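You operate a simulated robot arm through the tools that you are given. There is no shell and no other tool.

The job below is to be done with a simulated robot arm. You get a single attempt, and the scene is never put back.

## Task
Feed fine sand and grit, one measure each, into the orange pot.
Fine: one push at the blue hopper, gate shut, tray out; move the pot to the brown tray, tray in, gate open, one push, gate shut. The other pots, lids and switches stay. Set down upright: what you pick out.
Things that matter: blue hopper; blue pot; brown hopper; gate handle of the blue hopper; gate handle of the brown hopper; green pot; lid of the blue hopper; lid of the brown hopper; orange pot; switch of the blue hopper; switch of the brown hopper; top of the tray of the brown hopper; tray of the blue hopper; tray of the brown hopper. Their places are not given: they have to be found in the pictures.

The check looks at the end state, three seconds after you hand in, the way a careful person would. Anything else that was tipped, shoved, dropped, spilled or broken makes it a failure. Lids that push on must go on centred and level and be pressed home; caps that screw on are set level and turned clockwise until they are tight.

## Robot
A 7-joint arm with a two-finger gripper, fixed in place. Base frame: the origin is on the floor under the middle of its stand, x ahead of it, y to its left, z up. Lengths are in m, angles in rad, forces in N, time in s.
With the tool pointing down near the work surface it reaches from about 0.28 to 0.72 m from the base axis. Its first joint turns from -2.897 to 2.897 rad. Payload 2.94 kg.
The TCP is the grasp point between the finger pads, 0.03 m short of the fingertips. In the tool frame z runs along the fingers and y along their closing line. The gripper opens to 0.138 m; its body begins 0.109 m behind the TCP.
Orientation is told as [roll, pitch, yaw] about the base's x, y, z axes, in that order, counted from this pose: with the fingers straight down and closing along the base's y, the tool's x points along the base's -x, its y along +y and its z along -z.

## Interface
- The arm moves only by the tool apply_moves. Its arguments are lists of equal length, an entry for each row: "xyz": the shift along the base's x, y, z in m, a list of three; "angular": the turn, a rotation vector about the base's x, y, z in rad, a list of three. In form: {"xyz": [[tx, ty, tz], ...], "angular": [[wx, wy, wz], ...]}. A call has 1 to 20 rows; each row is the pose to reach, as a shift and turn from the pose commanded when the call began. "gripper" is the gripper command, from -1 (shut) to 1 (fully open), values between in proportion, set as the call begins (left out, the last holds). Each row takes 0.2 s and may step no farther than 0.05 m and 0.15 rad from the row before; otherwise, or with a gripper value out of range, the whole call is refused. A pose out of reach is approached as far as the arm can. The call stops where the force on the tool passes 60 N (or 10 N more than at its start, if that is more) or the arm is blocked; 0.2 s more then pass. Each finger travels about 0.072 m/s and halts on what it meets, pressing with about 26 N; the grip force reading is that of the motor and also rises with nothing between the fingers. The clock runs only during rows and for 0.2 s after the last one: add rows that repeat a pose to give the fingers time. It gives the time, the measured TCP pose, the force on the tool (base axes), the opening and the grip force at its end, in the units of the frame above (readings bear some noise), with the torque about the TCP (base axes, N m) and any sound that the robot's microphone picked up.
- Cameras (640 x 400 px; columns grow to the right, rows downward): "scene" is fixed at [0.0558, 0.6426, 1.5681]; the picture's right is [-0.19, -0.98, 0.00], its down [-0.75, 0.15, -0.64] and it looks along [0.63, -0.12, -0.77] (base axes); focal length 214 px, centre (320, 200). "wrist" rides on the gripper at [0.071, 0.019, -0.146] in the tool frame; the picture's right is [-0.26, 0.96, 0.00], its down [-0.85, -0.23, -0.48] and it looks along [-0.46, -0.12, 0.88] (tool axes); focal length 280 px, centre (320, 200).
- capture(camera): a new picture of that camera. It takes no simulated time.
- raise_lower(by): slides the trunk up (or, below 0, down) by that many m; the arm rides with it, the base frame stays. It gives what a move gives, with no picture.
- measure_at(camera, pixels): for up to 12 pixels [column, row] of the newest picture of that camera ("zoom" is the newest enlarged one), the place [x, y, z] in the base frame of the surface seen there, good to about 0.003 m, but the place of the scene camera against the robot may be out by one fixed shift of up to 0.018 m in any direction. It takes no simulated time.
- close_up(camera, box): a new picture of the part [left, top, right, bottom] of that camera's present view, enlarged. It takes no simulated time.
- close_job(): hands the job in; it is judged then, once.

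Open the gripper and draw the arm clear of the work before you hand the job in, unless the task says otherwise.

The tools are called after "Call:" as a command line: name --argument value ..., lists and objects as JSON in quotes. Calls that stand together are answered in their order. apply_moves: Moves the arm, as the interface text tells. Its arguments: {"type":"object","properties":{"xyz":{"type":"array"},"angular":{"type":"array"},"gripper":{"type":"number"}},"required":["xyz","angular"]} The other tools are called the same way: raise_lower (by) moves the trunk up or down; capture (camera) takes a picture; measure_at (camera, pixels) gives the place of the surface under pixels of a picture; close_up (camera, box) takes an enlarged picture of a part of a camera's view; close_job () hands the job in.

At the start:

```text
t: 0.0
tool_pos: [0.3883, 0.337, 1.1911]
tcp_rot: [0.0, 0.0, 0.0]
force: [-0.3, 0.2, 0.4]
wrist_torque: [-0.01, 0.02, 0.0]
grip_width: 0.138
gripper_force: 0.1
trunk travel left (down, up): [-0.425, 0.029]
```

scene: 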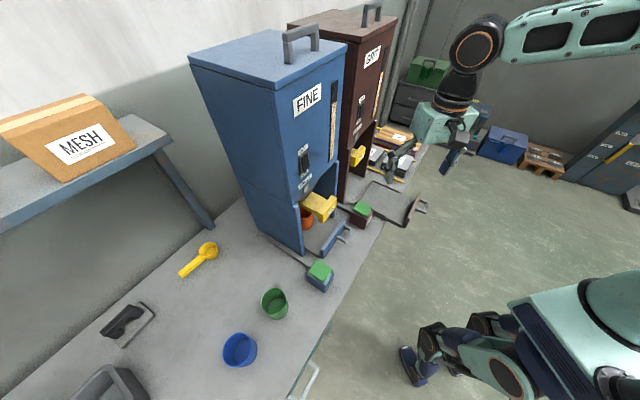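
wrist: 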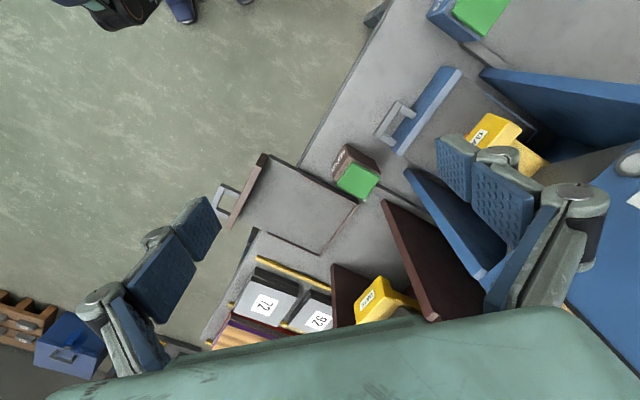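

The first pictures show the blue hopper around (290,150), orange pot around (307,217), and the brown hopper behind it with its tray out at (390,205). I take enlarged views to understand the parts.

Call:
close_up --camera "scene" --box '[240, 160, 400, 260]'

Call:
close_up --camera "scene" --box '[320, 100, 448, 230]'

Call:
close_up --camera "scene" --box '[180, 0, 400, 200]'

Call:
close_up --camera "wrist" --box '[200, 0, 600, 350]'

```text
4.00 times, centred on (320, 210) of scene
```

zoom: 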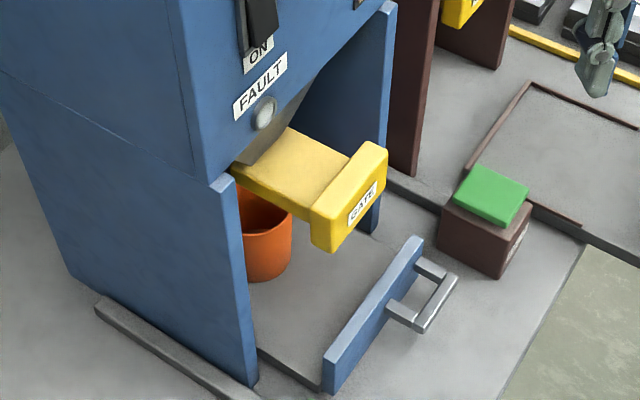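

```text
3.08 times, centred on (384, 165) of scene
```

zoom: 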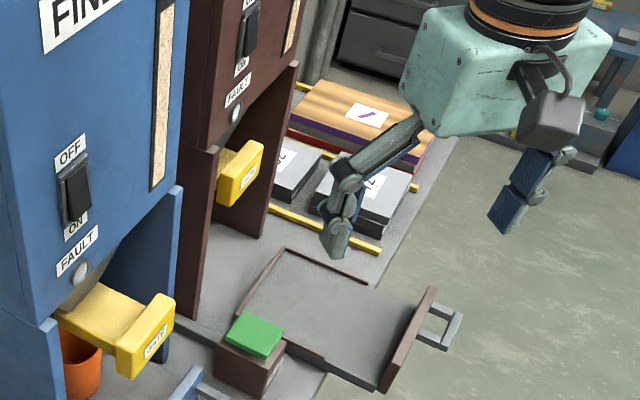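

```text
2.00 times, centred on (290, 100) of scene
```

zoom: 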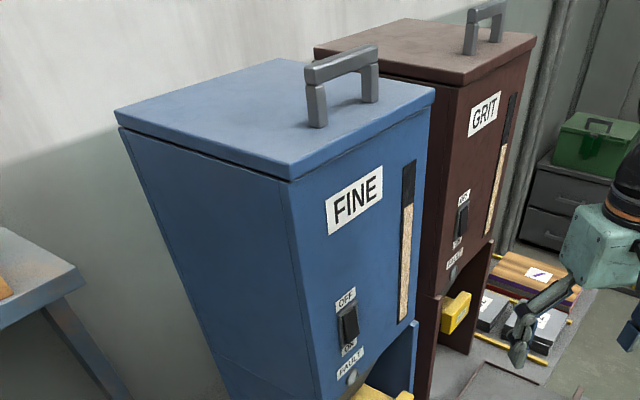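

```text
1.14 times, centred on (400, 175) of wrist
```

zoom: 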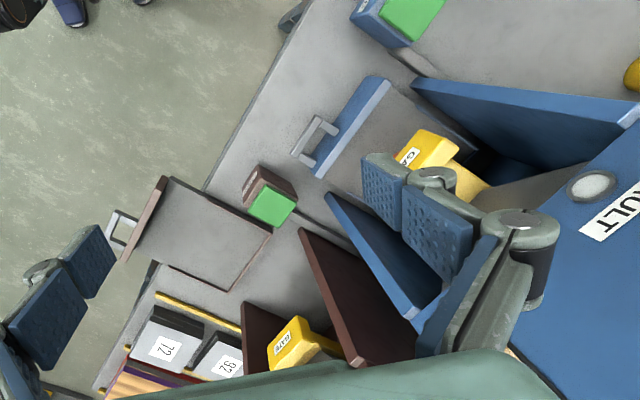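

I look closer at the green-topped blocks near (320,275) and (361,212) in the scene, and at the rocker switches and lamps.

Call:
close_up --camera "scene" --box '[290, 250, 354, 300]'

Call:
close_up --camera "scene" --box '[336, 190, 400, 240]'

Call:
close_up --camera "wrist" --box '[300, 120, 420, 220]'

Call:
close_up --camera "wrist" --box '[400, 0, 560, 100]'

Call:
close_up --camera "scene" --box '[290, 135, 340, 200]'

Call:
close_up --camera "scene" --box '[340, 80, 404, 150]'

```text
8.00 times, centred on (322, 275) of scene
```

zoom: 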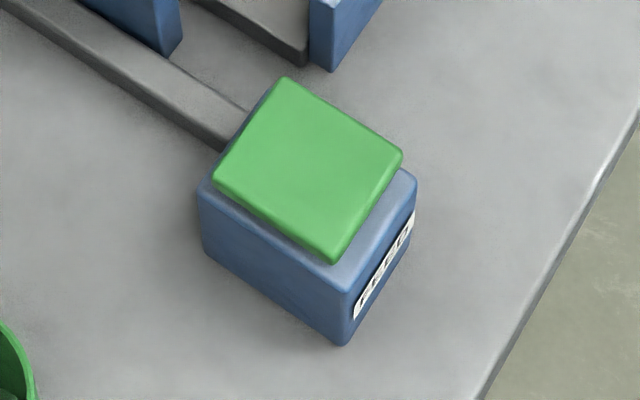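

```text
8.00 times, centred on (368, 215) of scene
```

zoom: 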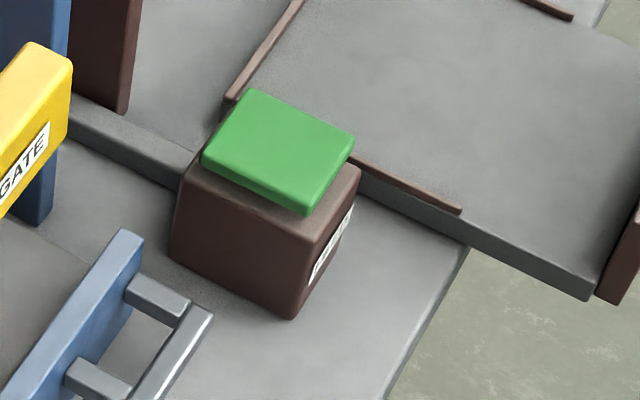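

```text
4.00 times, centred on (360, 170) of wrist
```

zoom: 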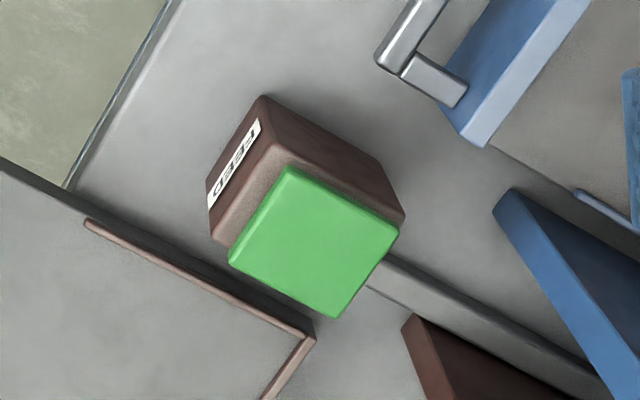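

```text
4.00 times, centred on (480, 50) of wrist
```

zoom: 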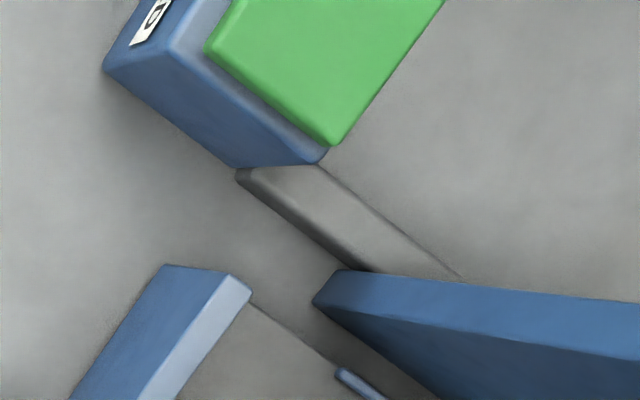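

```text
6.15 times, centred on (315, 168) of scene
```

zoom: 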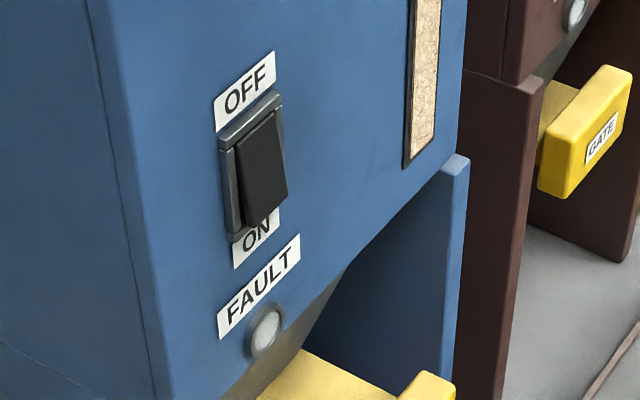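

```text
5.71 times, centred on (372, 115) of scene
```

zoom: 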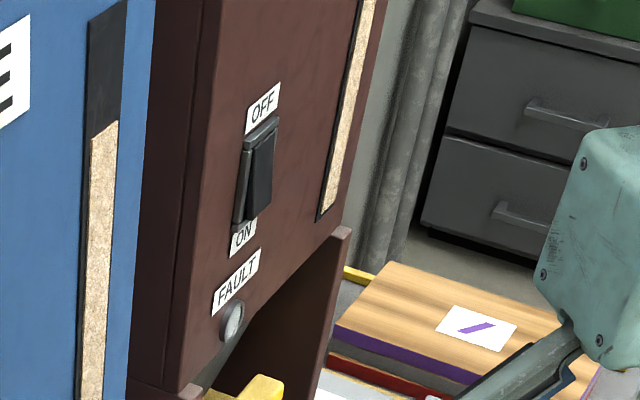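

The blocks carry "FEED" labels, so they are the push buttons; rockers and lamps stay as is. Now I measure key points in the scene and wrist views.

Call:
capture --camera "scene"

Call:
capture --camera "wrist"

Call:
measure_at --camera "scene" --pixels '[[320, 270], [362, 208], [275, 303], [240, 350], [308, 212], [330, 208], [320, 202], [335, 237], [347, 234], [325, 248], [400, 205], [420, 207]]'

Call:
measure_at --camera "wrist" --pixels '[[357, 181], [482, 12], [491, 126], [370, 295], [389, 121], [425, 110], [228, 205], [250, 195], [300, 205], [425, 175], [400, 210], [340, 290]]'

```text
taken
```

scene: 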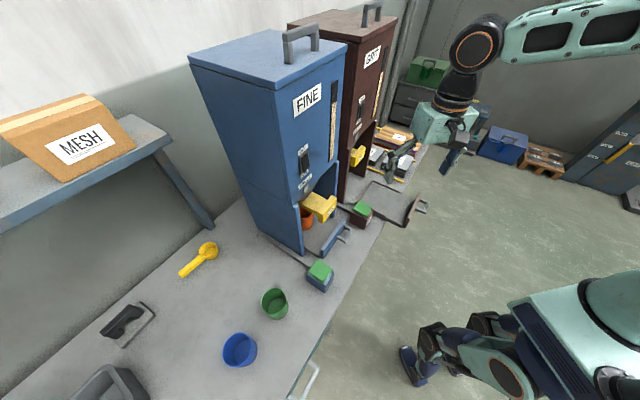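

```text
taken
```

wrist: 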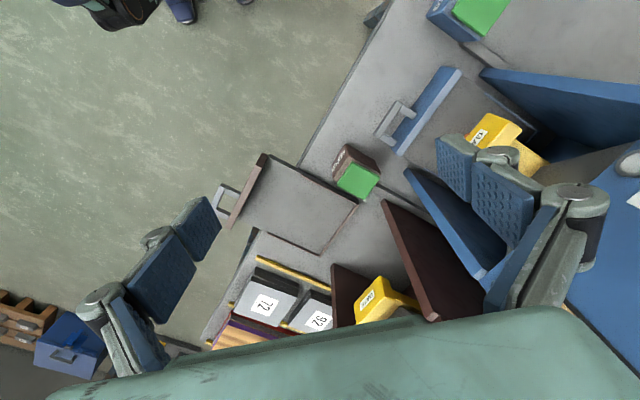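

```text
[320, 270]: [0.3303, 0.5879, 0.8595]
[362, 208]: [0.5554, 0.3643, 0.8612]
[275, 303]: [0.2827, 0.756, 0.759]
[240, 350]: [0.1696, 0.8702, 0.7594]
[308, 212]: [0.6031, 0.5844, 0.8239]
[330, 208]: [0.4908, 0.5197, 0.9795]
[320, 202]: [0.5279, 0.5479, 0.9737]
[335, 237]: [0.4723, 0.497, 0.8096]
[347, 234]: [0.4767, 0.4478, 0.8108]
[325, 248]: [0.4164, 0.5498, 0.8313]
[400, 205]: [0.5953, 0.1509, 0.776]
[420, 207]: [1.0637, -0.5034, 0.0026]
```

```text
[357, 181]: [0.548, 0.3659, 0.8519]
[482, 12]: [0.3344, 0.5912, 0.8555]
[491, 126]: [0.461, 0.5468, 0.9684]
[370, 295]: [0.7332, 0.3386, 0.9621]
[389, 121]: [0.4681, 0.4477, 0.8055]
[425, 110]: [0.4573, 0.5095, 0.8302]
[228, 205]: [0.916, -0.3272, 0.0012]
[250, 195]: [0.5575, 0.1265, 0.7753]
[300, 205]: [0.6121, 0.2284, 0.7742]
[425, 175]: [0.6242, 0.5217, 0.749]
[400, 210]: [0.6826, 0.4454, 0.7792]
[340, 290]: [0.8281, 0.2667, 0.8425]
```

The buttons sit about 45° across the table. To compare the two cameras, I re-take the same zooms and measure corners and centres of the green tops.

Call:
close_up --camera "scene" --box '[290, 250, 354, 300]'

Call:
measure_at --camera "zoom" --pixels '[[284, 84], [396, 154], [336, 256], [220, 180], [308, 168], [345, 340], [205, 250], [410, 180], [340, 280]]'

Call:
close_up --camera "scene" --box '[336, 190, 400, 240]'

Call:
measure_at --camera "zoom" --pixels '[[252, 95], [350, 145], [308, 208], [208, 162], [280, 152], [290, 315], [175, 250], [300, 240], [460, 210], [595, 290], [125, 235], [205, 315]]'

Call:
close_up --camera "wrist" --box '[300, 120, 420, 220]'

Call:
measure_at --camera "zoom" --pixels '[[287, 170], [396, 230], [332, 312], [233, 258], [312, 242], [265, 100], [400, 210], [90, 225], [312, 337], [415, 15], [460, 95], [380, 60]]'

```text
8.00 times, centred on (322, 275) of scene
```

zoom: 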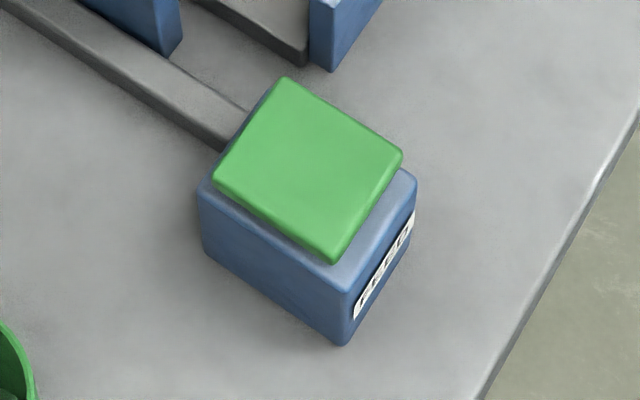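

```text
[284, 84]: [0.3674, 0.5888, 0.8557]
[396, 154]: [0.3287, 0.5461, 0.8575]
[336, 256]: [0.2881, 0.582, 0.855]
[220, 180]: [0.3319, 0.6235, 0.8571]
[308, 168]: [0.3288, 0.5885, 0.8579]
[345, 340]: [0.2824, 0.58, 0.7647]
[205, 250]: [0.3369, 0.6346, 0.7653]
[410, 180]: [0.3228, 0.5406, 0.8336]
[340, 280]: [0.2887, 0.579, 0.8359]
```

```text
8.00 times, centred on (368, 215) of scene
```

zoom: 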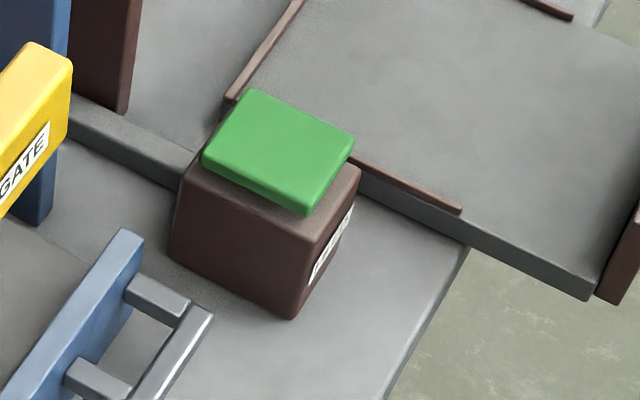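

```text
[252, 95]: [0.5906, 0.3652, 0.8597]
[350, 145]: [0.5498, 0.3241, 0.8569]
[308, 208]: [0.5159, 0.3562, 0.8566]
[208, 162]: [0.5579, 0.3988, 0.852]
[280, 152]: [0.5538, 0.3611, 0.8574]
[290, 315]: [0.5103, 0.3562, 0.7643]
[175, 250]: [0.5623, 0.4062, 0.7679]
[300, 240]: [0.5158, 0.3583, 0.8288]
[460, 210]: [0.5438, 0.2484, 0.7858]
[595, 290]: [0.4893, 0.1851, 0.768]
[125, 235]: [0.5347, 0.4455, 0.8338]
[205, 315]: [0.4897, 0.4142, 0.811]
```

```text
4.00 times, centred on (360, 170) of wrist
```

zoom: 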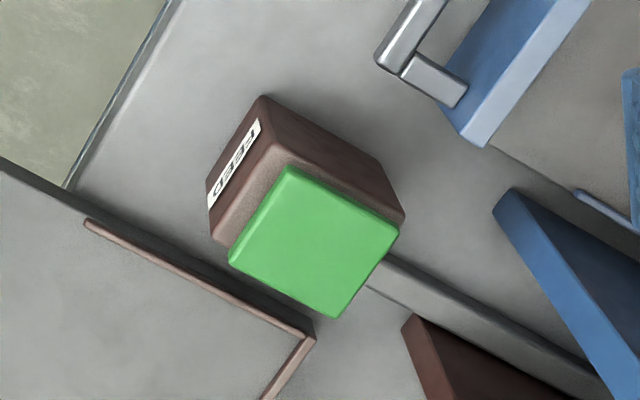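

```text
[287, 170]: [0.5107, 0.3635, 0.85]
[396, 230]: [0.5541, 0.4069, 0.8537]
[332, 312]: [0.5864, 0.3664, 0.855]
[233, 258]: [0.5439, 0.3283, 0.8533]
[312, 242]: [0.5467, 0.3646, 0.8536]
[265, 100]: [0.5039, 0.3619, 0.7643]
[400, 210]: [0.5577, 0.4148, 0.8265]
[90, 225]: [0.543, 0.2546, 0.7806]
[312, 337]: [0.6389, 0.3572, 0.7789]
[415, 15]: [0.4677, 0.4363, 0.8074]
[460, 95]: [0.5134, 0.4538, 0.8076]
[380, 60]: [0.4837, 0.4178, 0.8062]
```

Scene versus wrist differ by about (−0.005, +0.005, −0.003); the table front lies at 45°, with the blue button top near (0.324,0.590,0.853) and the brown one near (0.549,0.366,0.853). I turn the tool by 45° in place so that the wrist camera faces the hoppers.

Call:
apply_moves --xyz '[[0, 0, 0], [0, 0, 0], [0, 0, 0], [0, 0, 0], [0, 0, 0], [0, 0, 0], [0, 0, 0]]' --angular '[[0, 0, 0.13], [0, 0, 0.26], [0, 0, 0.39], [0, 0, 0.52], [0, 0, 0.65], [0, 0, 0.7854], [0, 0, 0.7854]]'

Call:
capture --camera "wrist"

Call:
capture --camera "scene"

```text
t: 1.6
tool_pos: [0.3878, 0.3367, 1.191]
tcp_rot: [0.001, -0.001, 0.788]
force: [-0.1, 0.9, 0.1]
wrist_torque: [-0.02, 0.06, 0.01]
grip_width: 0.1382
gripper_force: 0.1
trunk travel left (down, up): [-0.425, 0.029]
```

```text
taken
```

wrist: 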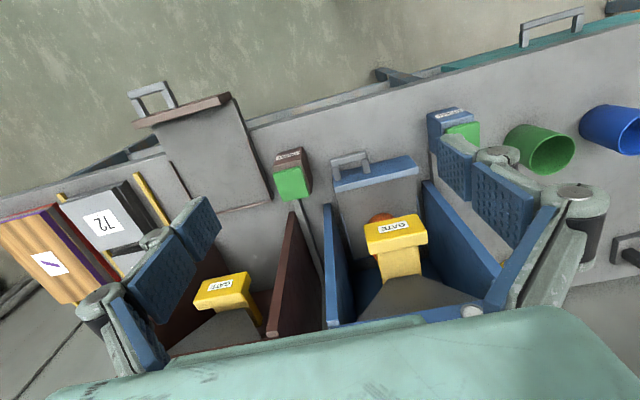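

```text
taken
```

scene: 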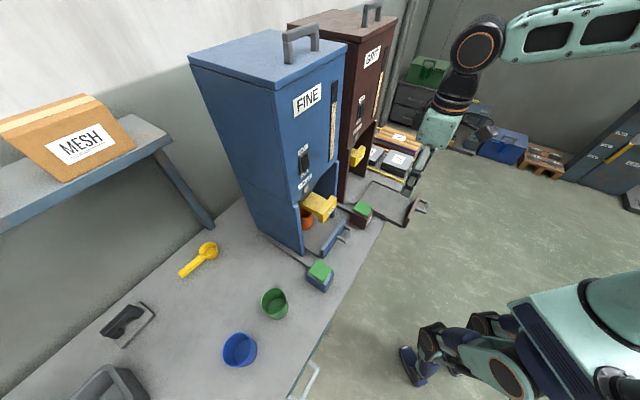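

The wrist now faces both hoppers (picture upside down): blue gate handle at (396,232), brown gate handle at (222,292), orange pot at (380,217), trays at (200,150) and (375,190). I zoom and measure these.

Call:
close_up --camera "wrist" --box '[310, 140, 470, 240]'

Call:
close_up --camera "wrist" --box '[310, 200, 510, 330]'

Call:
close_up --camera "wrist" --box '[120, 70, 320, 210]'

Call:
close_up --camera "wrist" --box '[160, 220, 330, 350]'

```text
4.00 times, centred on (390, 190) of wrist
```

zoom: 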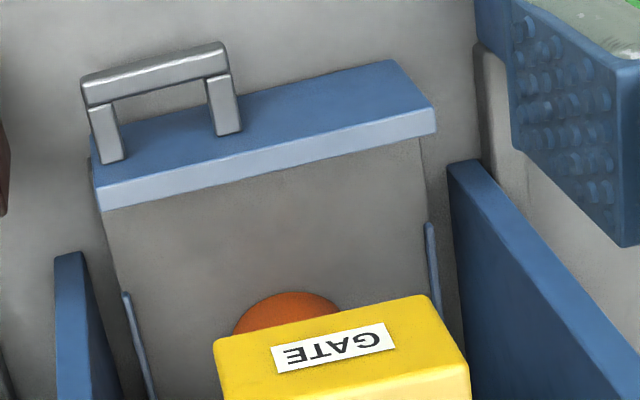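

```text
3.08 times, centred on (410, 265) of wrist
```

zoom: 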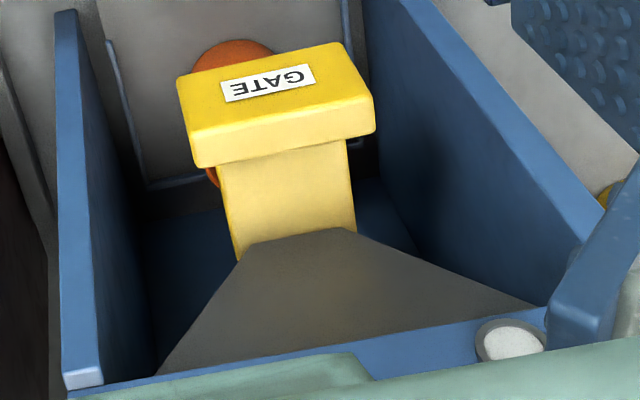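

```text
2.86 times, centred on (220, 140) of wrist
```

zoom: 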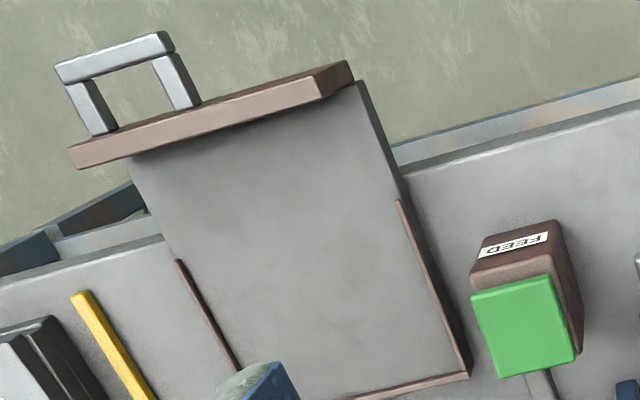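

```text
3.08 times, centred on (245, 285) of wrist
```

zoom: 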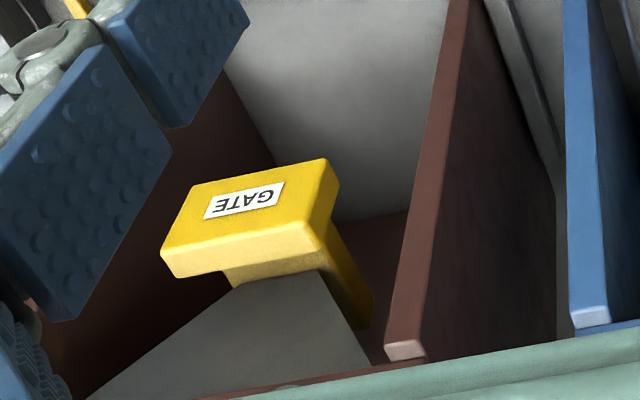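

I measure the blue tray handle, plate, pot and blue gate in the re-taken zooms.

Call:
close_up --camera "wrist" --box '[310, 140, 470, 240]'

Call:
measure_at --camera "zoom" --pixels '[[85, 85], [222, 48], [155, 75], [105, 150], [232, 125], [102, 200], [430, 115], [395, 65], [290, 300], [430, 300], [220, 345], [125, 300]]'

Call:
close_up --camera "wrist" --box '[310, 200, 510, 330]'

Call:
measure_at --camera "zoom" --pixels '[[182, 82], [340, 46], [372, 100], [200, 155], [265, 85], [285, 125], [225, 165], [350, 150], [235, 50], [210, 180], [85, 375], [510, 345]]'

Call:
close_up --camera "wrist" --box '[120, 70, 320, 210]'

Call:
measure_at --camera "zoom" --pixels '[[60, 70], [170, 38], [115, 55], [108, 128], [195, 100], [75, 158], [348, 70], [400, 203], [468, 372], [180, 262], [280, 200], [390, 150]]'

Call:
close_up --camera "wrist" --box '[160, 220, 330, 350]'

Call:
measure_at --camera "zoom" --pixels '[[190, 188], [328, 162], [165, 250], [310, 245], [245, 200], [240, 250], [325, 225], [405, 345], [455, 10], [230, 280], [300, 260], [250, 330]]'

```text
4.00 times, centred on (390, 190) of wrist
```

zoom: 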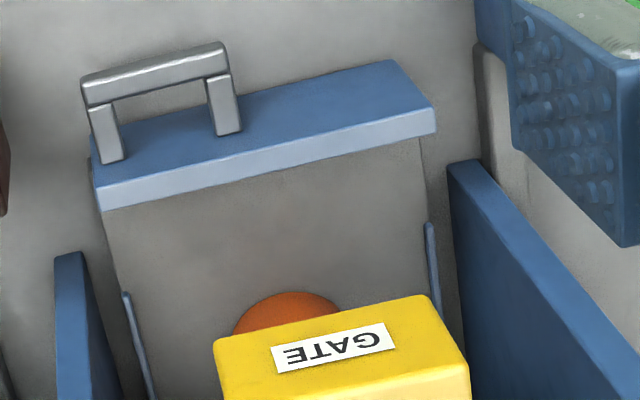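

```text
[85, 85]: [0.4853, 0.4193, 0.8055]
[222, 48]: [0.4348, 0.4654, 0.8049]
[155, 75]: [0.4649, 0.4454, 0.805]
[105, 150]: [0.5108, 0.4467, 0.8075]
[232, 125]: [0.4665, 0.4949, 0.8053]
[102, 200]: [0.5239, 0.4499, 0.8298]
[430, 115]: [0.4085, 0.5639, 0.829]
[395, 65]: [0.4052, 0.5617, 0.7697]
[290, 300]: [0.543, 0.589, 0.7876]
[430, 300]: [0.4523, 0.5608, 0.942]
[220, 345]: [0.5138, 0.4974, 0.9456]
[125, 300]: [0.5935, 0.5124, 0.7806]
```

```text
3.08 times, centred on (410, 265) of wrist
```

zoom: 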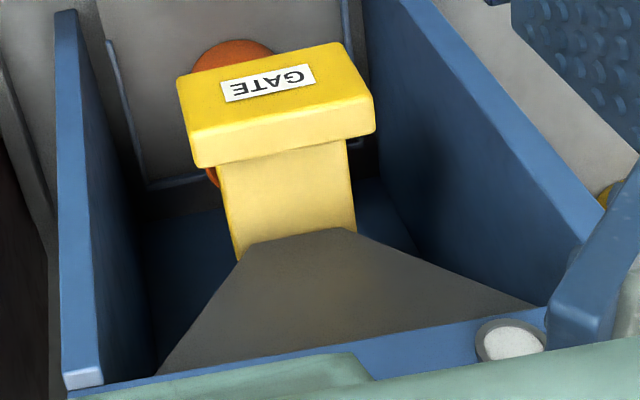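

```text
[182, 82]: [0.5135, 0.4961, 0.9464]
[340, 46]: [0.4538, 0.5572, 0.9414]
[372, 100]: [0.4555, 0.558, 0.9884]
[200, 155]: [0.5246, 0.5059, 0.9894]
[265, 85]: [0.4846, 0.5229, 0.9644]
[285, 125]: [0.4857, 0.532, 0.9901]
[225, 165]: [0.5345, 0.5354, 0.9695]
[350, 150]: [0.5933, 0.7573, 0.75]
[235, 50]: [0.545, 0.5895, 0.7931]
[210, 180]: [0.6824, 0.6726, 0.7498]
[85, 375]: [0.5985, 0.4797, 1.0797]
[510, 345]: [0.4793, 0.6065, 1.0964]
```

```text
2.86 times, centred on (220, 140) of wrist
```

zoom: 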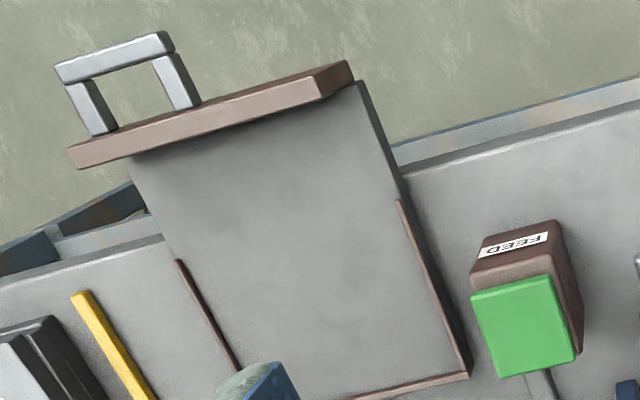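

```text
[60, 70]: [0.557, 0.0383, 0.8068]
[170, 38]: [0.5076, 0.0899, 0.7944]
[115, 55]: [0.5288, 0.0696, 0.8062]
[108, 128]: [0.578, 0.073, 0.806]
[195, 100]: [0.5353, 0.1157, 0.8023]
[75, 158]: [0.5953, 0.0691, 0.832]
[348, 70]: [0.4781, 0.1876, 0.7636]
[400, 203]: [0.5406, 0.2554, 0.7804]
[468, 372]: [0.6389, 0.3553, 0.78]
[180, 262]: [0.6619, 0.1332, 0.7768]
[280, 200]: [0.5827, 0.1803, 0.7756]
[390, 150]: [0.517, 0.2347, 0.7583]
```

```text
3.08 times, centred on (245, 285) of wrist
```

zoom: 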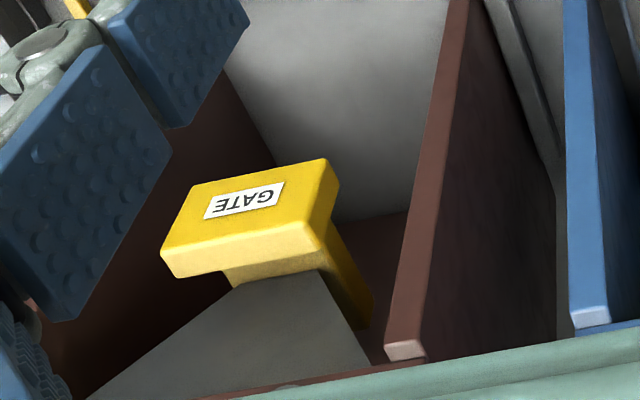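

```text
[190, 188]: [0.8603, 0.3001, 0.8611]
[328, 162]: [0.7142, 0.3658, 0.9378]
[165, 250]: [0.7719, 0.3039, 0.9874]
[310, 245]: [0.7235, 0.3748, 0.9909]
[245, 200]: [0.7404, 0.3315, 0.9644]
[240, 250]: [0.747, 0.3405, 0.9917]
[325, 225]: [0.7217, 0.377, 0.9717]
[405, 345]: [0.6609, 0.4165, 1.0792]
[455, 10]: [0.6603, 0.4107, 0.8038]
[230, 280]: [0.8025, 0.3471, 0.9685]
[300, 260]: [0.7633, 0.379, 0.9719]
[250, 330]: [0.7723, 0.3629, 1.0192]
```

Converted to along-table coordinates: blue tray handle bar at p≈0.64, q≈0.012 (z 0.806), blue gate front at p≈0.7125, brown gate at p≈0.758 (shut), so gate travel ≈0.046; tray travel ≈0.22. Now I measure the pot rim in a scene zoom and a few points on the arm to judge its configuration.

Call:
capture --camera "scene"

Call:
measure_at --camera "scene" --pixels '[[478, 47], [457, 105], [440, 130], [560, 35], [620, 25], [450, 85]]'

Call:
close_up --camera "scene" --box '[285, 185, 349, 225]'

```text
taken
```

scene: 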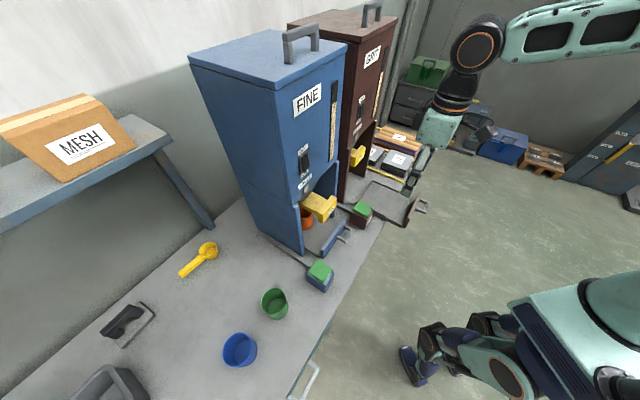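

```text
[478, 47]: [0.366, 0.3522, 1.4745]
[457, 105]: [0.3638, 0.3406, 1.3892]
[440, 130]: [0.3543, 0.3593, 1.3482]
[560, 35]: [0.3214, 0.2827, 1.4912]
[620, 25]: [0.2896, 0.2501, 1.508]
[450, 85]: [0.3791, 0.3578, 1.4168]
```

```text
10.00 times, centred on (317, 205) of scene
```

zoom: 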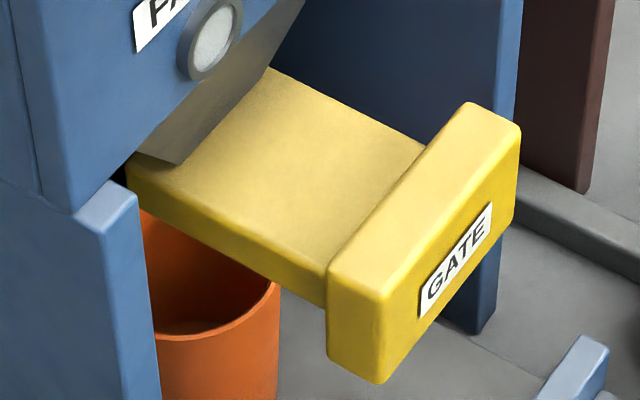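

The forearm is horizontal near z 1.49, so lowering the trunk by about 0.25 should suit the work. I measure the pot in this zoom: rim near (245,318), right edge (279,285), outer wall (230,380).

Call:
measure_at --camera "zoom" --pixels '[[278, 284], [245, 322], [200, 338], [165, 335], [230, 380], [270, 350], [185, 240], [155, 225], [200, 328], [150, 220], [180, 300], [250, 300]]'

Call:
raise_lower --by -0.2

Call:
capture --camera "wrist"

Call:
capture --camera "scene"

```text
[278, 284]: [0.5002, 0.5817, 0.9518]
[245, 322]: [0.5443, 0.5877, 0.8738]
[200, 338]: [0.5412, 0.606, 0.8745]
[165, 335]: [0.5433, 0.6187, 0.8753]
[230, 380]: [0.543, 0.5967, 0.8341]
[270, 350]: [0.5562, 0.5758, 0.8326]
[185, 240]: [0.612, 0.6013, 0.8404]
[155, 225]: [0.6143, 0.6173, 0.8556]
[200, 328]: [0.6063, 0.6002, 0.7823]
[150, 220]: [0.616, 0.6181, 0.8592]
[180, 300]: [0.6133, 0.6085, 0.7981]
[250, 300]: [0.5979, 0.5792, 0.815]
```

```text
t: 3.8
tool_pos: [0.3872, 0.3359, 0.9912]
tcp_rot: [0.001, 0.0, 0.785]
force: [-1.1, 0.1, -0.5]
wrist_torque: [0.01, 0.03, 0.0]
grip_width: 0.138
gripper_force: 0.1
trunk travel left (down, up): [-0.225, 0.229]
```

```text
taken
```

wrist: 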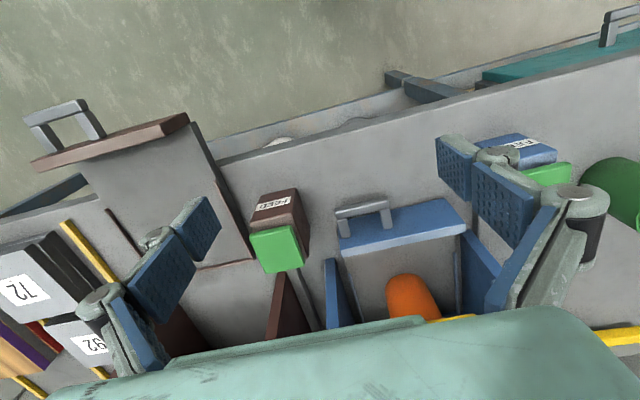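

```text
taken
```

scene: 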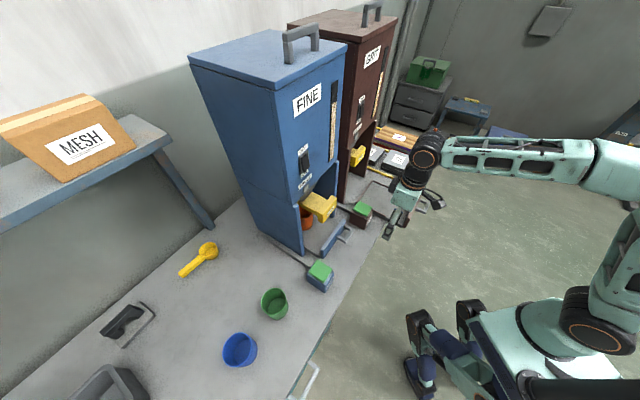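

Trunk is down 0.2 and the TCP is at z 0.991; pot rim found at z≈0.872, centre p≈0.837, q≈−0.028, diameter ≈0.076. Next I close the gripper and move above the blue FEED button at (0.321,0.587).

Call:
apply_moves --xyz '[[-0.011, 0.042, -0.0], [-0.022, 0.083, -0.0], [-0.033, 0.125, -0.01], [-0.045, 0.167, -0.02], [-0.056, 0.208, -0.03], [-0.067, 0.25, -0.041], [-0.067, 0.25, -0.041], [-0.067, 0.25, -0.041]]' --angular '[[0, 0, 0], [0, 0, 0], [0, 0, 0], [0, 0, 0], [0, 0, 0], [0, 0, 0], [0, 0, 0], [0, 0, 0]]' --gripper -1

Call:
capture --camera "wrist"

Call:
capture --camera "scene"

```text
t: 5.6
tool_pos: [0.3204, 0.5864, 0.9512]
tcp_rot: [0.001, 0.0, 0.786]
force: [0.5, -0.7, 0.2]
wrist_torque: [-0.01, 0.01, 0.03]
grip_width: 0.0
gripper_force: 25.7
trunk travel left (down, up): [-0.225, 0.229]
```

```text
taken
```

wrist: 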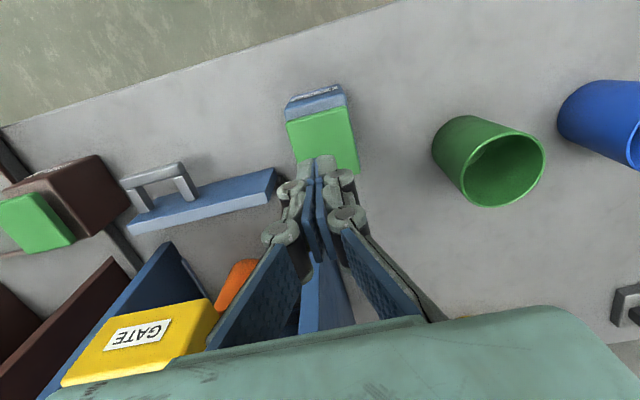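

```text
taken
```

scene: 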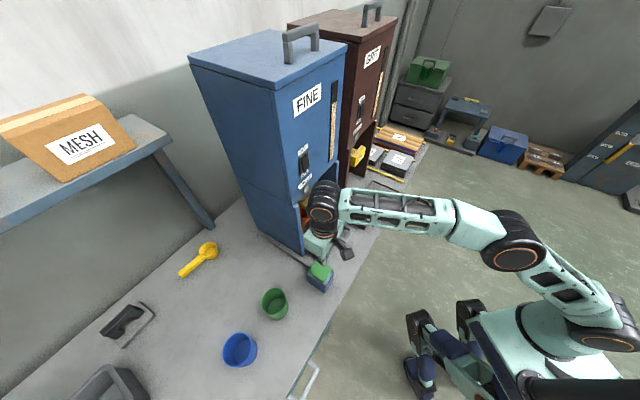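

The closed fingers are above the blue button (button top at (322,140) in the wrist view). I check the clearance between the hand and the blue gate/hopper with a scene zoom.

Call:
close_up --camera "scene" --box '[270, 170, 380, 290]'

Call:
measure_at --camera "wrist" --pixels '[[318, 100], [322, 140], [316, 170], [330, 250], [325, 330], [200, 370], [320, 345], [450, 340], [348, 165], [290, 125]]'

```text
3.33 times, centred on (325, 230) of scene
```

zoom: 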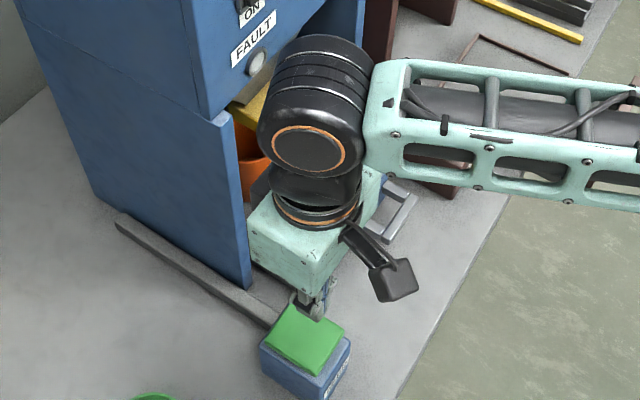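

```text
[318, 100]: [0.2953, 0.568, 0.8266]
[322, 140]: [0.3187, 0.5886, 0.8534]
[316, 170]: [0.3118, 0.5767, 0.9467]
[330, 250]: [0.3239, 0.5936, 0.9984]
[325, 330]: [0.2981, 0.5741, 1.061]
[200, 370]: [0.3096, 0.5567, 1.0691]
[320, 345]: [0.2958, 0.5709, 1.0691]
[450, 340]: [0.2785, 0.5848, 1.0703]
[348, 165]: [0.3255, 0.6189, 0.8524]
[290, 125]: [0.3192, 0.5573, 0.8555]
```

The hand's box is visible in the zoom; I measure its corners to know its true width and thickness.

Call:
measure_at --camera "zoom" --pixels '[[255, 215], [253, 240], [312, 270], [375, 180], [312, 288], [255, 262], [345, 240], [392, 280], [300, 160], [315, 60], [262, 120], [316, 250]]'

```text
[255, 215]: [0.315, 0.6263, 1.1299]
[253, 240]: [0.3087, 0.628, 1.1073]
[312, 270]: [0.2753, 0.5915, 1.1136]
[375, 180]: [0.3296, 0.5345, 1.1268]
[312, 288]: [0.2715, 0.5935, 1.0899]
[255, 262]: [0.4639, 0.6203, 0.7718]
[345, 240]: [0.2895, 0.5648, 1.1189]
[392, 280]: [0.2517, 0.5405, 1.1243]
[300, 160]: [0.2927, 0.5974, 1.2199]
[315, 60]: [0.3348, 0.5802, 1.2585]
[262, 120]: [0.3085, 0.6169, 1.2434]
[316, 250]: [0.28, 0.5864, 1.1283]
```

The hand box is only about ±0.03 × ±0.04 wide, so clearance is good. I lower to just above the button (tip at z≈0.862), leaving the press itself for the next call.

Call:
apply_moves --xyz '[[0, 0, -0.03], [0, 0, -0.05], [0, 0, -0.058], [0, 0, -0.058]]' --angular '[[0, 0, 0], [0, 0, 0], [0, 0, 0], [0, 0, 0]]'

Call:
capture --camera "wrist"

```text
t: 6.6
tool_pos: [0.3203, 0.5881, 0.8927]
tcp_rot: [0.002, 0.001, 0.785]
force: [-0.3, 0.0, 0.8]
wrist_torque: [-0.05, -0.01, -0.02]
grip_width: 0.0001
gripper_force: 26.2
trunk travel left (down, up): [-0.225, 0.229]
```

```text
taken
```

wrist: 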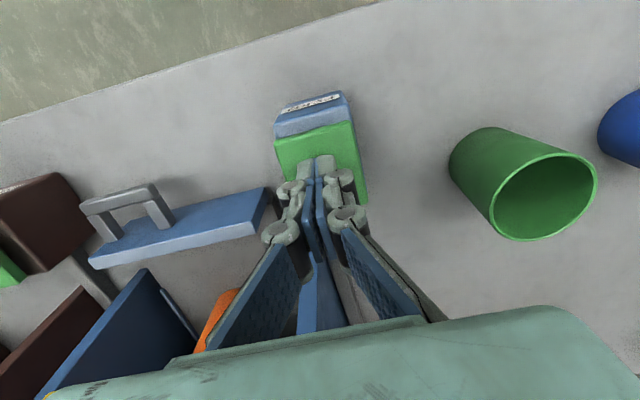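

The fingertips are just over the green cap at (320,155). I press down slowly in one call, in small steps, watching for force and sound.

Call:
apply_moves --xyz '[[0, 0, -0.004], [0, 0, -0.008], [0, 0, -0.011], [0, 0, -0.014], [0, 0, -0.017]]' --angular '[[0, 0, 0], [0, 0, 0], [0, 0, 0], [0, 0, 0], [0, 0, 0]]'

```text
t: 7.8
tool_pos: [0.3212, 0.5878, 0.8764]
tcp_rot: [0.0, -0.002, 0.786]
force: [0.0, -0.4, 2.1]
wrist_torque: [-0.03, -0.02, 0.0]
grip_width: 0.0063
gripper_force: 28.6
trunk travel left (down, up): [-0.225, 0.229]
```

The cap gives with only 2 N at tip z≈0.846 and no sound yet, so I continue pressing slowly.

Call:
apply_moves --xyz '[[0, 0, -0.002], [0, 0, -0.004], [0, 0, -0.006], [0, 0, -0.008]]' --angular '[[0, 0, 0], [0, 0, 0], [0, 0, 0], [0, 0, 0]]'

Call:
capture --camera "wrist"

Call:
close_up --camera "scene" --box '[270, 180, 350, 300]'

```text
t: 8.8
tool_pos: [0.3212, 0.5866, 0.8696]
tcp_rot: [0.002, -0.001, 0.784]
force: [-2.0, 1.0, 11.2]
wrist_torque: [0.0, 0.06, -0.05]
grip_width: 0.006
gripper_force: 28.2
trunk travel left (down, up): [-0.225, 0.229]
heard: click
```

```text
taken
```

wrist: 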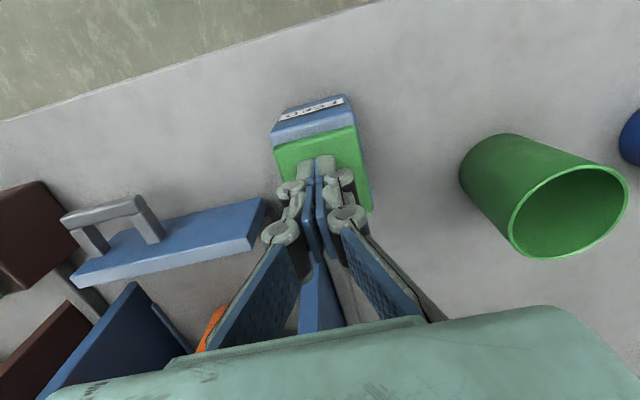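

```text
3.33 times, centred on (310, 240) of scene
```

zoom: 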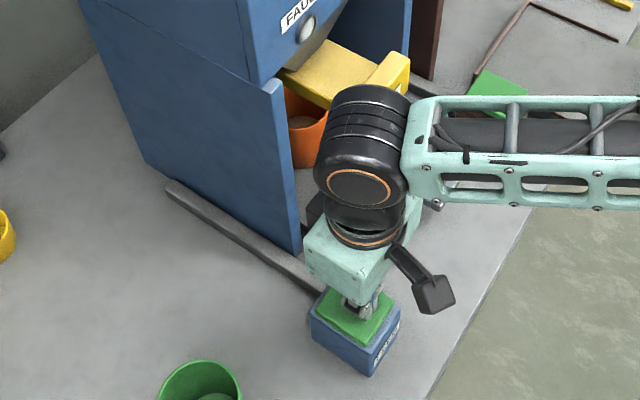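

A click was heard at 11 N, and sand seems visible in the pot. I lift straight up off the button and then look at the pot.

Call:
apply_moves --xyz '[[0, 0, 0.01], [0, 0, 0.03], [0, 0, 0.06], [0, 0, 0.09], [0, 0, 0.12]]' --angular '[[0, 0, 0], [0, 0, 0], [0, 0, 0], [0, 0, 0], [0, 0, 0]]'

Call:
close_up --camera "scene" --box '[270, 160, 350, 240]'

Call:
capture --camera "scene"

```text
t: 10.0
tool_pos: [0.3213, 0.5878, 0.9885]
tcp_rot: [0.001, -0.001, 0.785]
force: [-0.1, 0.5, 0.0]
wrist_torque: [0.02, -0.01, 0.0]
grip_width: 0.0
gripper_force: 28.3
trunk travel left (down, up): [-0.225, 0.229]
```

```text
5.00 times, centred on (310, 200) of scene
```

zoom: 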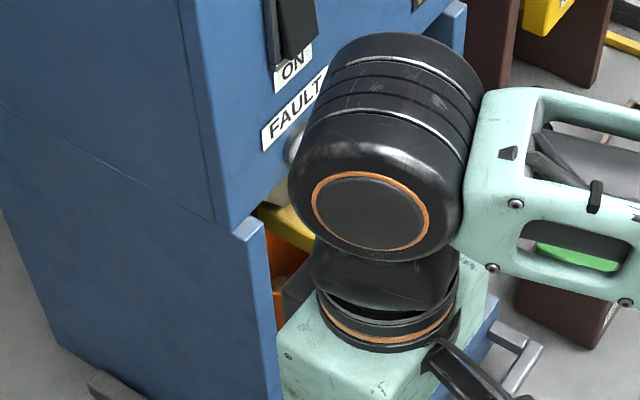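

```text
taken
```

scene: 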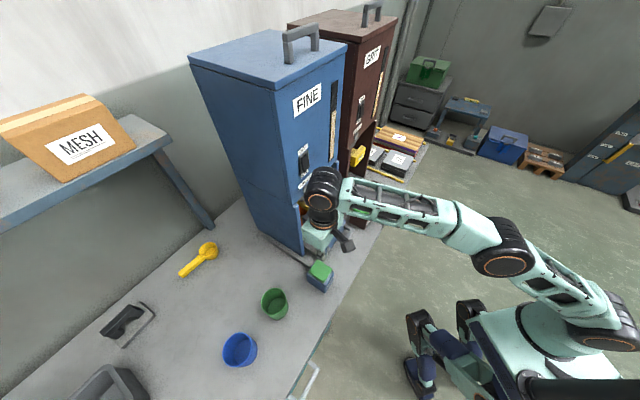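

Button released. The gate must be shut next: I move in front of the blue gate to about p=0.60, q=−0.03, z=1.02 and begin tilting the tool toward the hopper.

Call:
apply_moves --xyz '[[0.02, -0.036, 0.01], [0.041, -0.071, 0.02], [0.062, -0.107, 0.03], [0.082, -0.142, 0.03], [0.082, -0.142, 0.03], [0.082, -0.142, 0.03], [0.082, -0.142, 0.03], [0.082, -0.142, 0.03]]' --angular '[[0, 0, 0], [0, 0, 0], [0, 0, 0], [0, 0, 0], [0.085, -0.085, 0], [0.17, -0.17, 0], [0.255, -0.255, 0], [0.34, -0.34, 0]]'

Call:
capture --camera "scene"

Call:
capture --camera "wrist"

```text
t: 11.8
tool_pos: [0.4027, 0.4445, 1.0179]
tcp_rot: [0.0, -0.483, 0.785]
force: [0.5, -0.5, 0.3]
wrist_torque: [0.02, -0.02, -0.04]
grip_width: 0.0001
gripper_force: 28.5
trunk travel left (down, up): [-0.225, 0.229]
```

```text
taken
```

scene: 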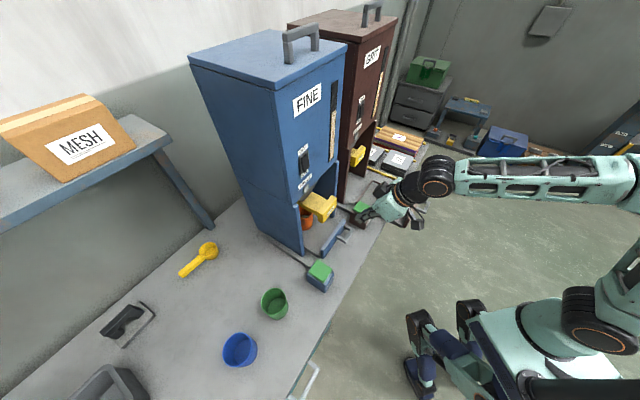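

```text
taken
```

wrist: 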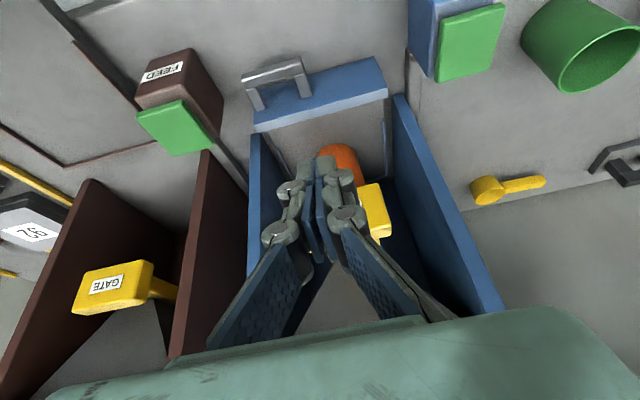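

The tilt works (pitch −0.48). I check the pot contents and lamp in the scene zoom before shutting the gate.

Call:
close_up --camera "scene" --box '[285, 185, 349, 225]'

Call:
apply_moves --xyz '[[0, 0, -0.005], [0, 0, -0.01], [0, 0, -0.015], [0, 0, -0.02]]' --angular '[[0.095, -0.095, 0], [0.19, -0.19, 0], [0.285, -0.285, 0], [0.38, -0.38, 0]]'

Call:
capture --camera "wrist"

Call:
capture --camera "scene"

```text
10.00 times, centred on (317, 205) of scene
```

zoom: 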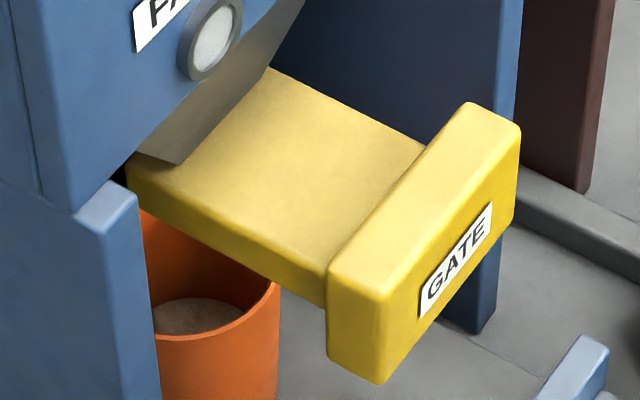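

```text
t: 12.8
tool_pos: [0.4123, 0.4275, 0.9811]
tcp_rot: [0.018, -0.851, 0.742]
force: [-0.7, -1.5, -1.5]
wrist_torque: [0.21, -0.15, 0.06]
grip_width: 0.0
gripper_force: 28.6
out of reach, approached as far as the arm can: row 3, 4
trunk travel left (down, up): [-0.225, 0.229]
```

```text
taken
```

wrist: 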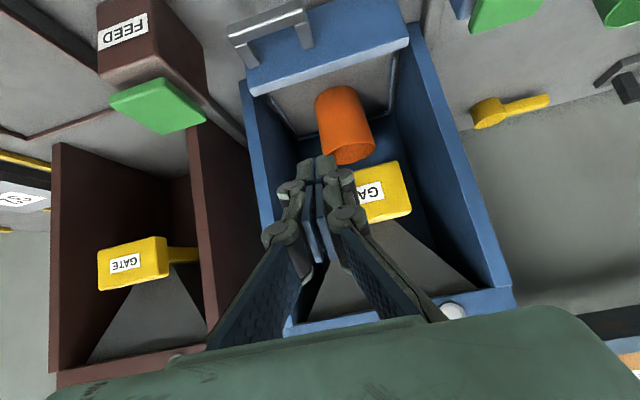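

```text
taken
```

scene: 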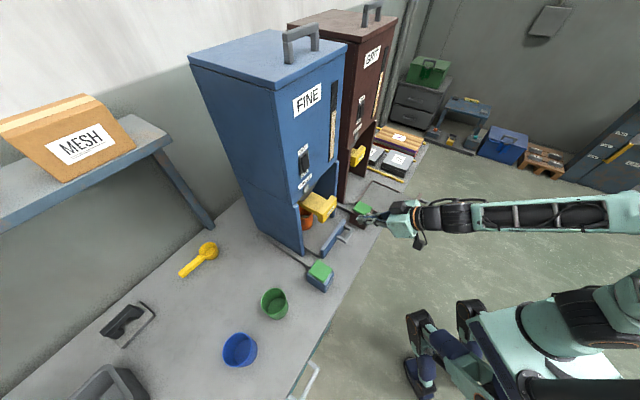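

Sand now sits in the pot (zoom (200,315)). The arm could not reach the full tilt (measured pitch −0.85), so I back the tilt off by 0.27 and read where I am.

Call:
apply_moves --xyz '[[0, 0, 0], [0, 0, 0], [0, 0, 0]]' --angular '[[-0.1, 0.1, 0], [-0.19, 0.19, 0], [-0.19, 0.19, 0]]'

```text
t: 13.6
tool_pos: [0.403, 0.4452, 0.9992]
tcp_rot: [0.0, -0.753, 0.787]
force: [0.9, 0.0, 0.9]
wrist_torque: [-0.01, 0.0, -0.02]
grip_width: 0.0003
gripper_force: 29.1
out of reach, approached as far as the arm can: row 2
trunk travel left (down, up): [-0.225, 0.229]
```

Now at p=0.600, q=−0.030, z=0.999 with tilt 0.753, as intended. I approach the blue gate's front face, stopping about 2 cm short.

Call:
apply_moves --xyz '[[0.015, 0.015, -0.006], [0.03, 0.03, -0.012], [0.042, 0.042, -0.014], [0.042, 0.042, -0.014]]' --angular '[[0, 0, 0], [0, 0, 0], [0, 0, 0], [0, 0, 0]]'

Call:
capture --camera "wrist"

Call:
close_up --camera "scene" --box '[285, 175, 413, 255]'

```text
t: 14.6
tool_pos: [0.4444, 0.4865, 0.9842]
tcp_rot: [0.001, -0.748, 0.784]
force: [-0.4, -1.2, -0.3]
wrist_torque: [-0.01, -0.01, 0.0]
grip_width: 0.0
gripper_force: 29.0
trunk travel left (down, up): [-0.225, 0.229]
```

```text
taken
```

wrist: 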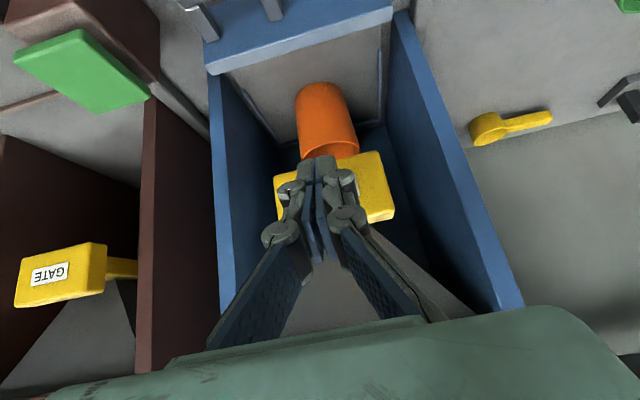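

```text
5.00 times, centred on (349, 215) of scene
```

zoom: 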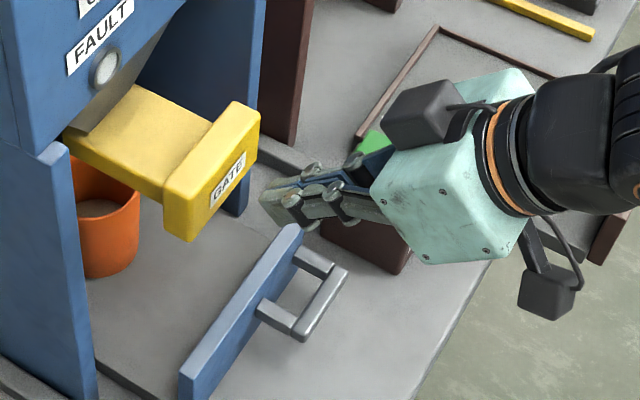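

The fingertips point at the gate label. I see two black housings on the hand at zoom (430,110) and (545,295); I measure them for clearance.

Call:
measure_at --camera "zoom" --pixels '[[390, 115], [430, 105], [450, 90], [430, 140], [548, 300], [270, 200], [262, 180], [285, 225], [470, 75], [215, 190], [245, 110], [480, 200]]'

```text
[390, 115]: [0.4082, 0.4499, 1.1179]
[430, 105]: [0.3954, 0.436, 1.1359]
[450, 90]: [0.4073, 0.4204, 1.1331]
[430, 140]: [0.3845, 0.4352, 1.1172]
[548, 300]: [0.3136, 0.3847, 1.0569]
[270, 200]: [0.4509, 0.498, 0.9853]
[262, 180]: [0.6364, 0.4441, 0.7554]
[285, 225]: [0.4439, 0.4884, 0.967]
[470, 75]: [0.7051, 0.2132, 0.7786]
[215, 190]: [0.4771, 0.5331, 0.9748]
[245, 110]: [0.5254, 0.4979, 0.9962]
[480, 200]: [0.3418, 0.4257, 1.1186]
```

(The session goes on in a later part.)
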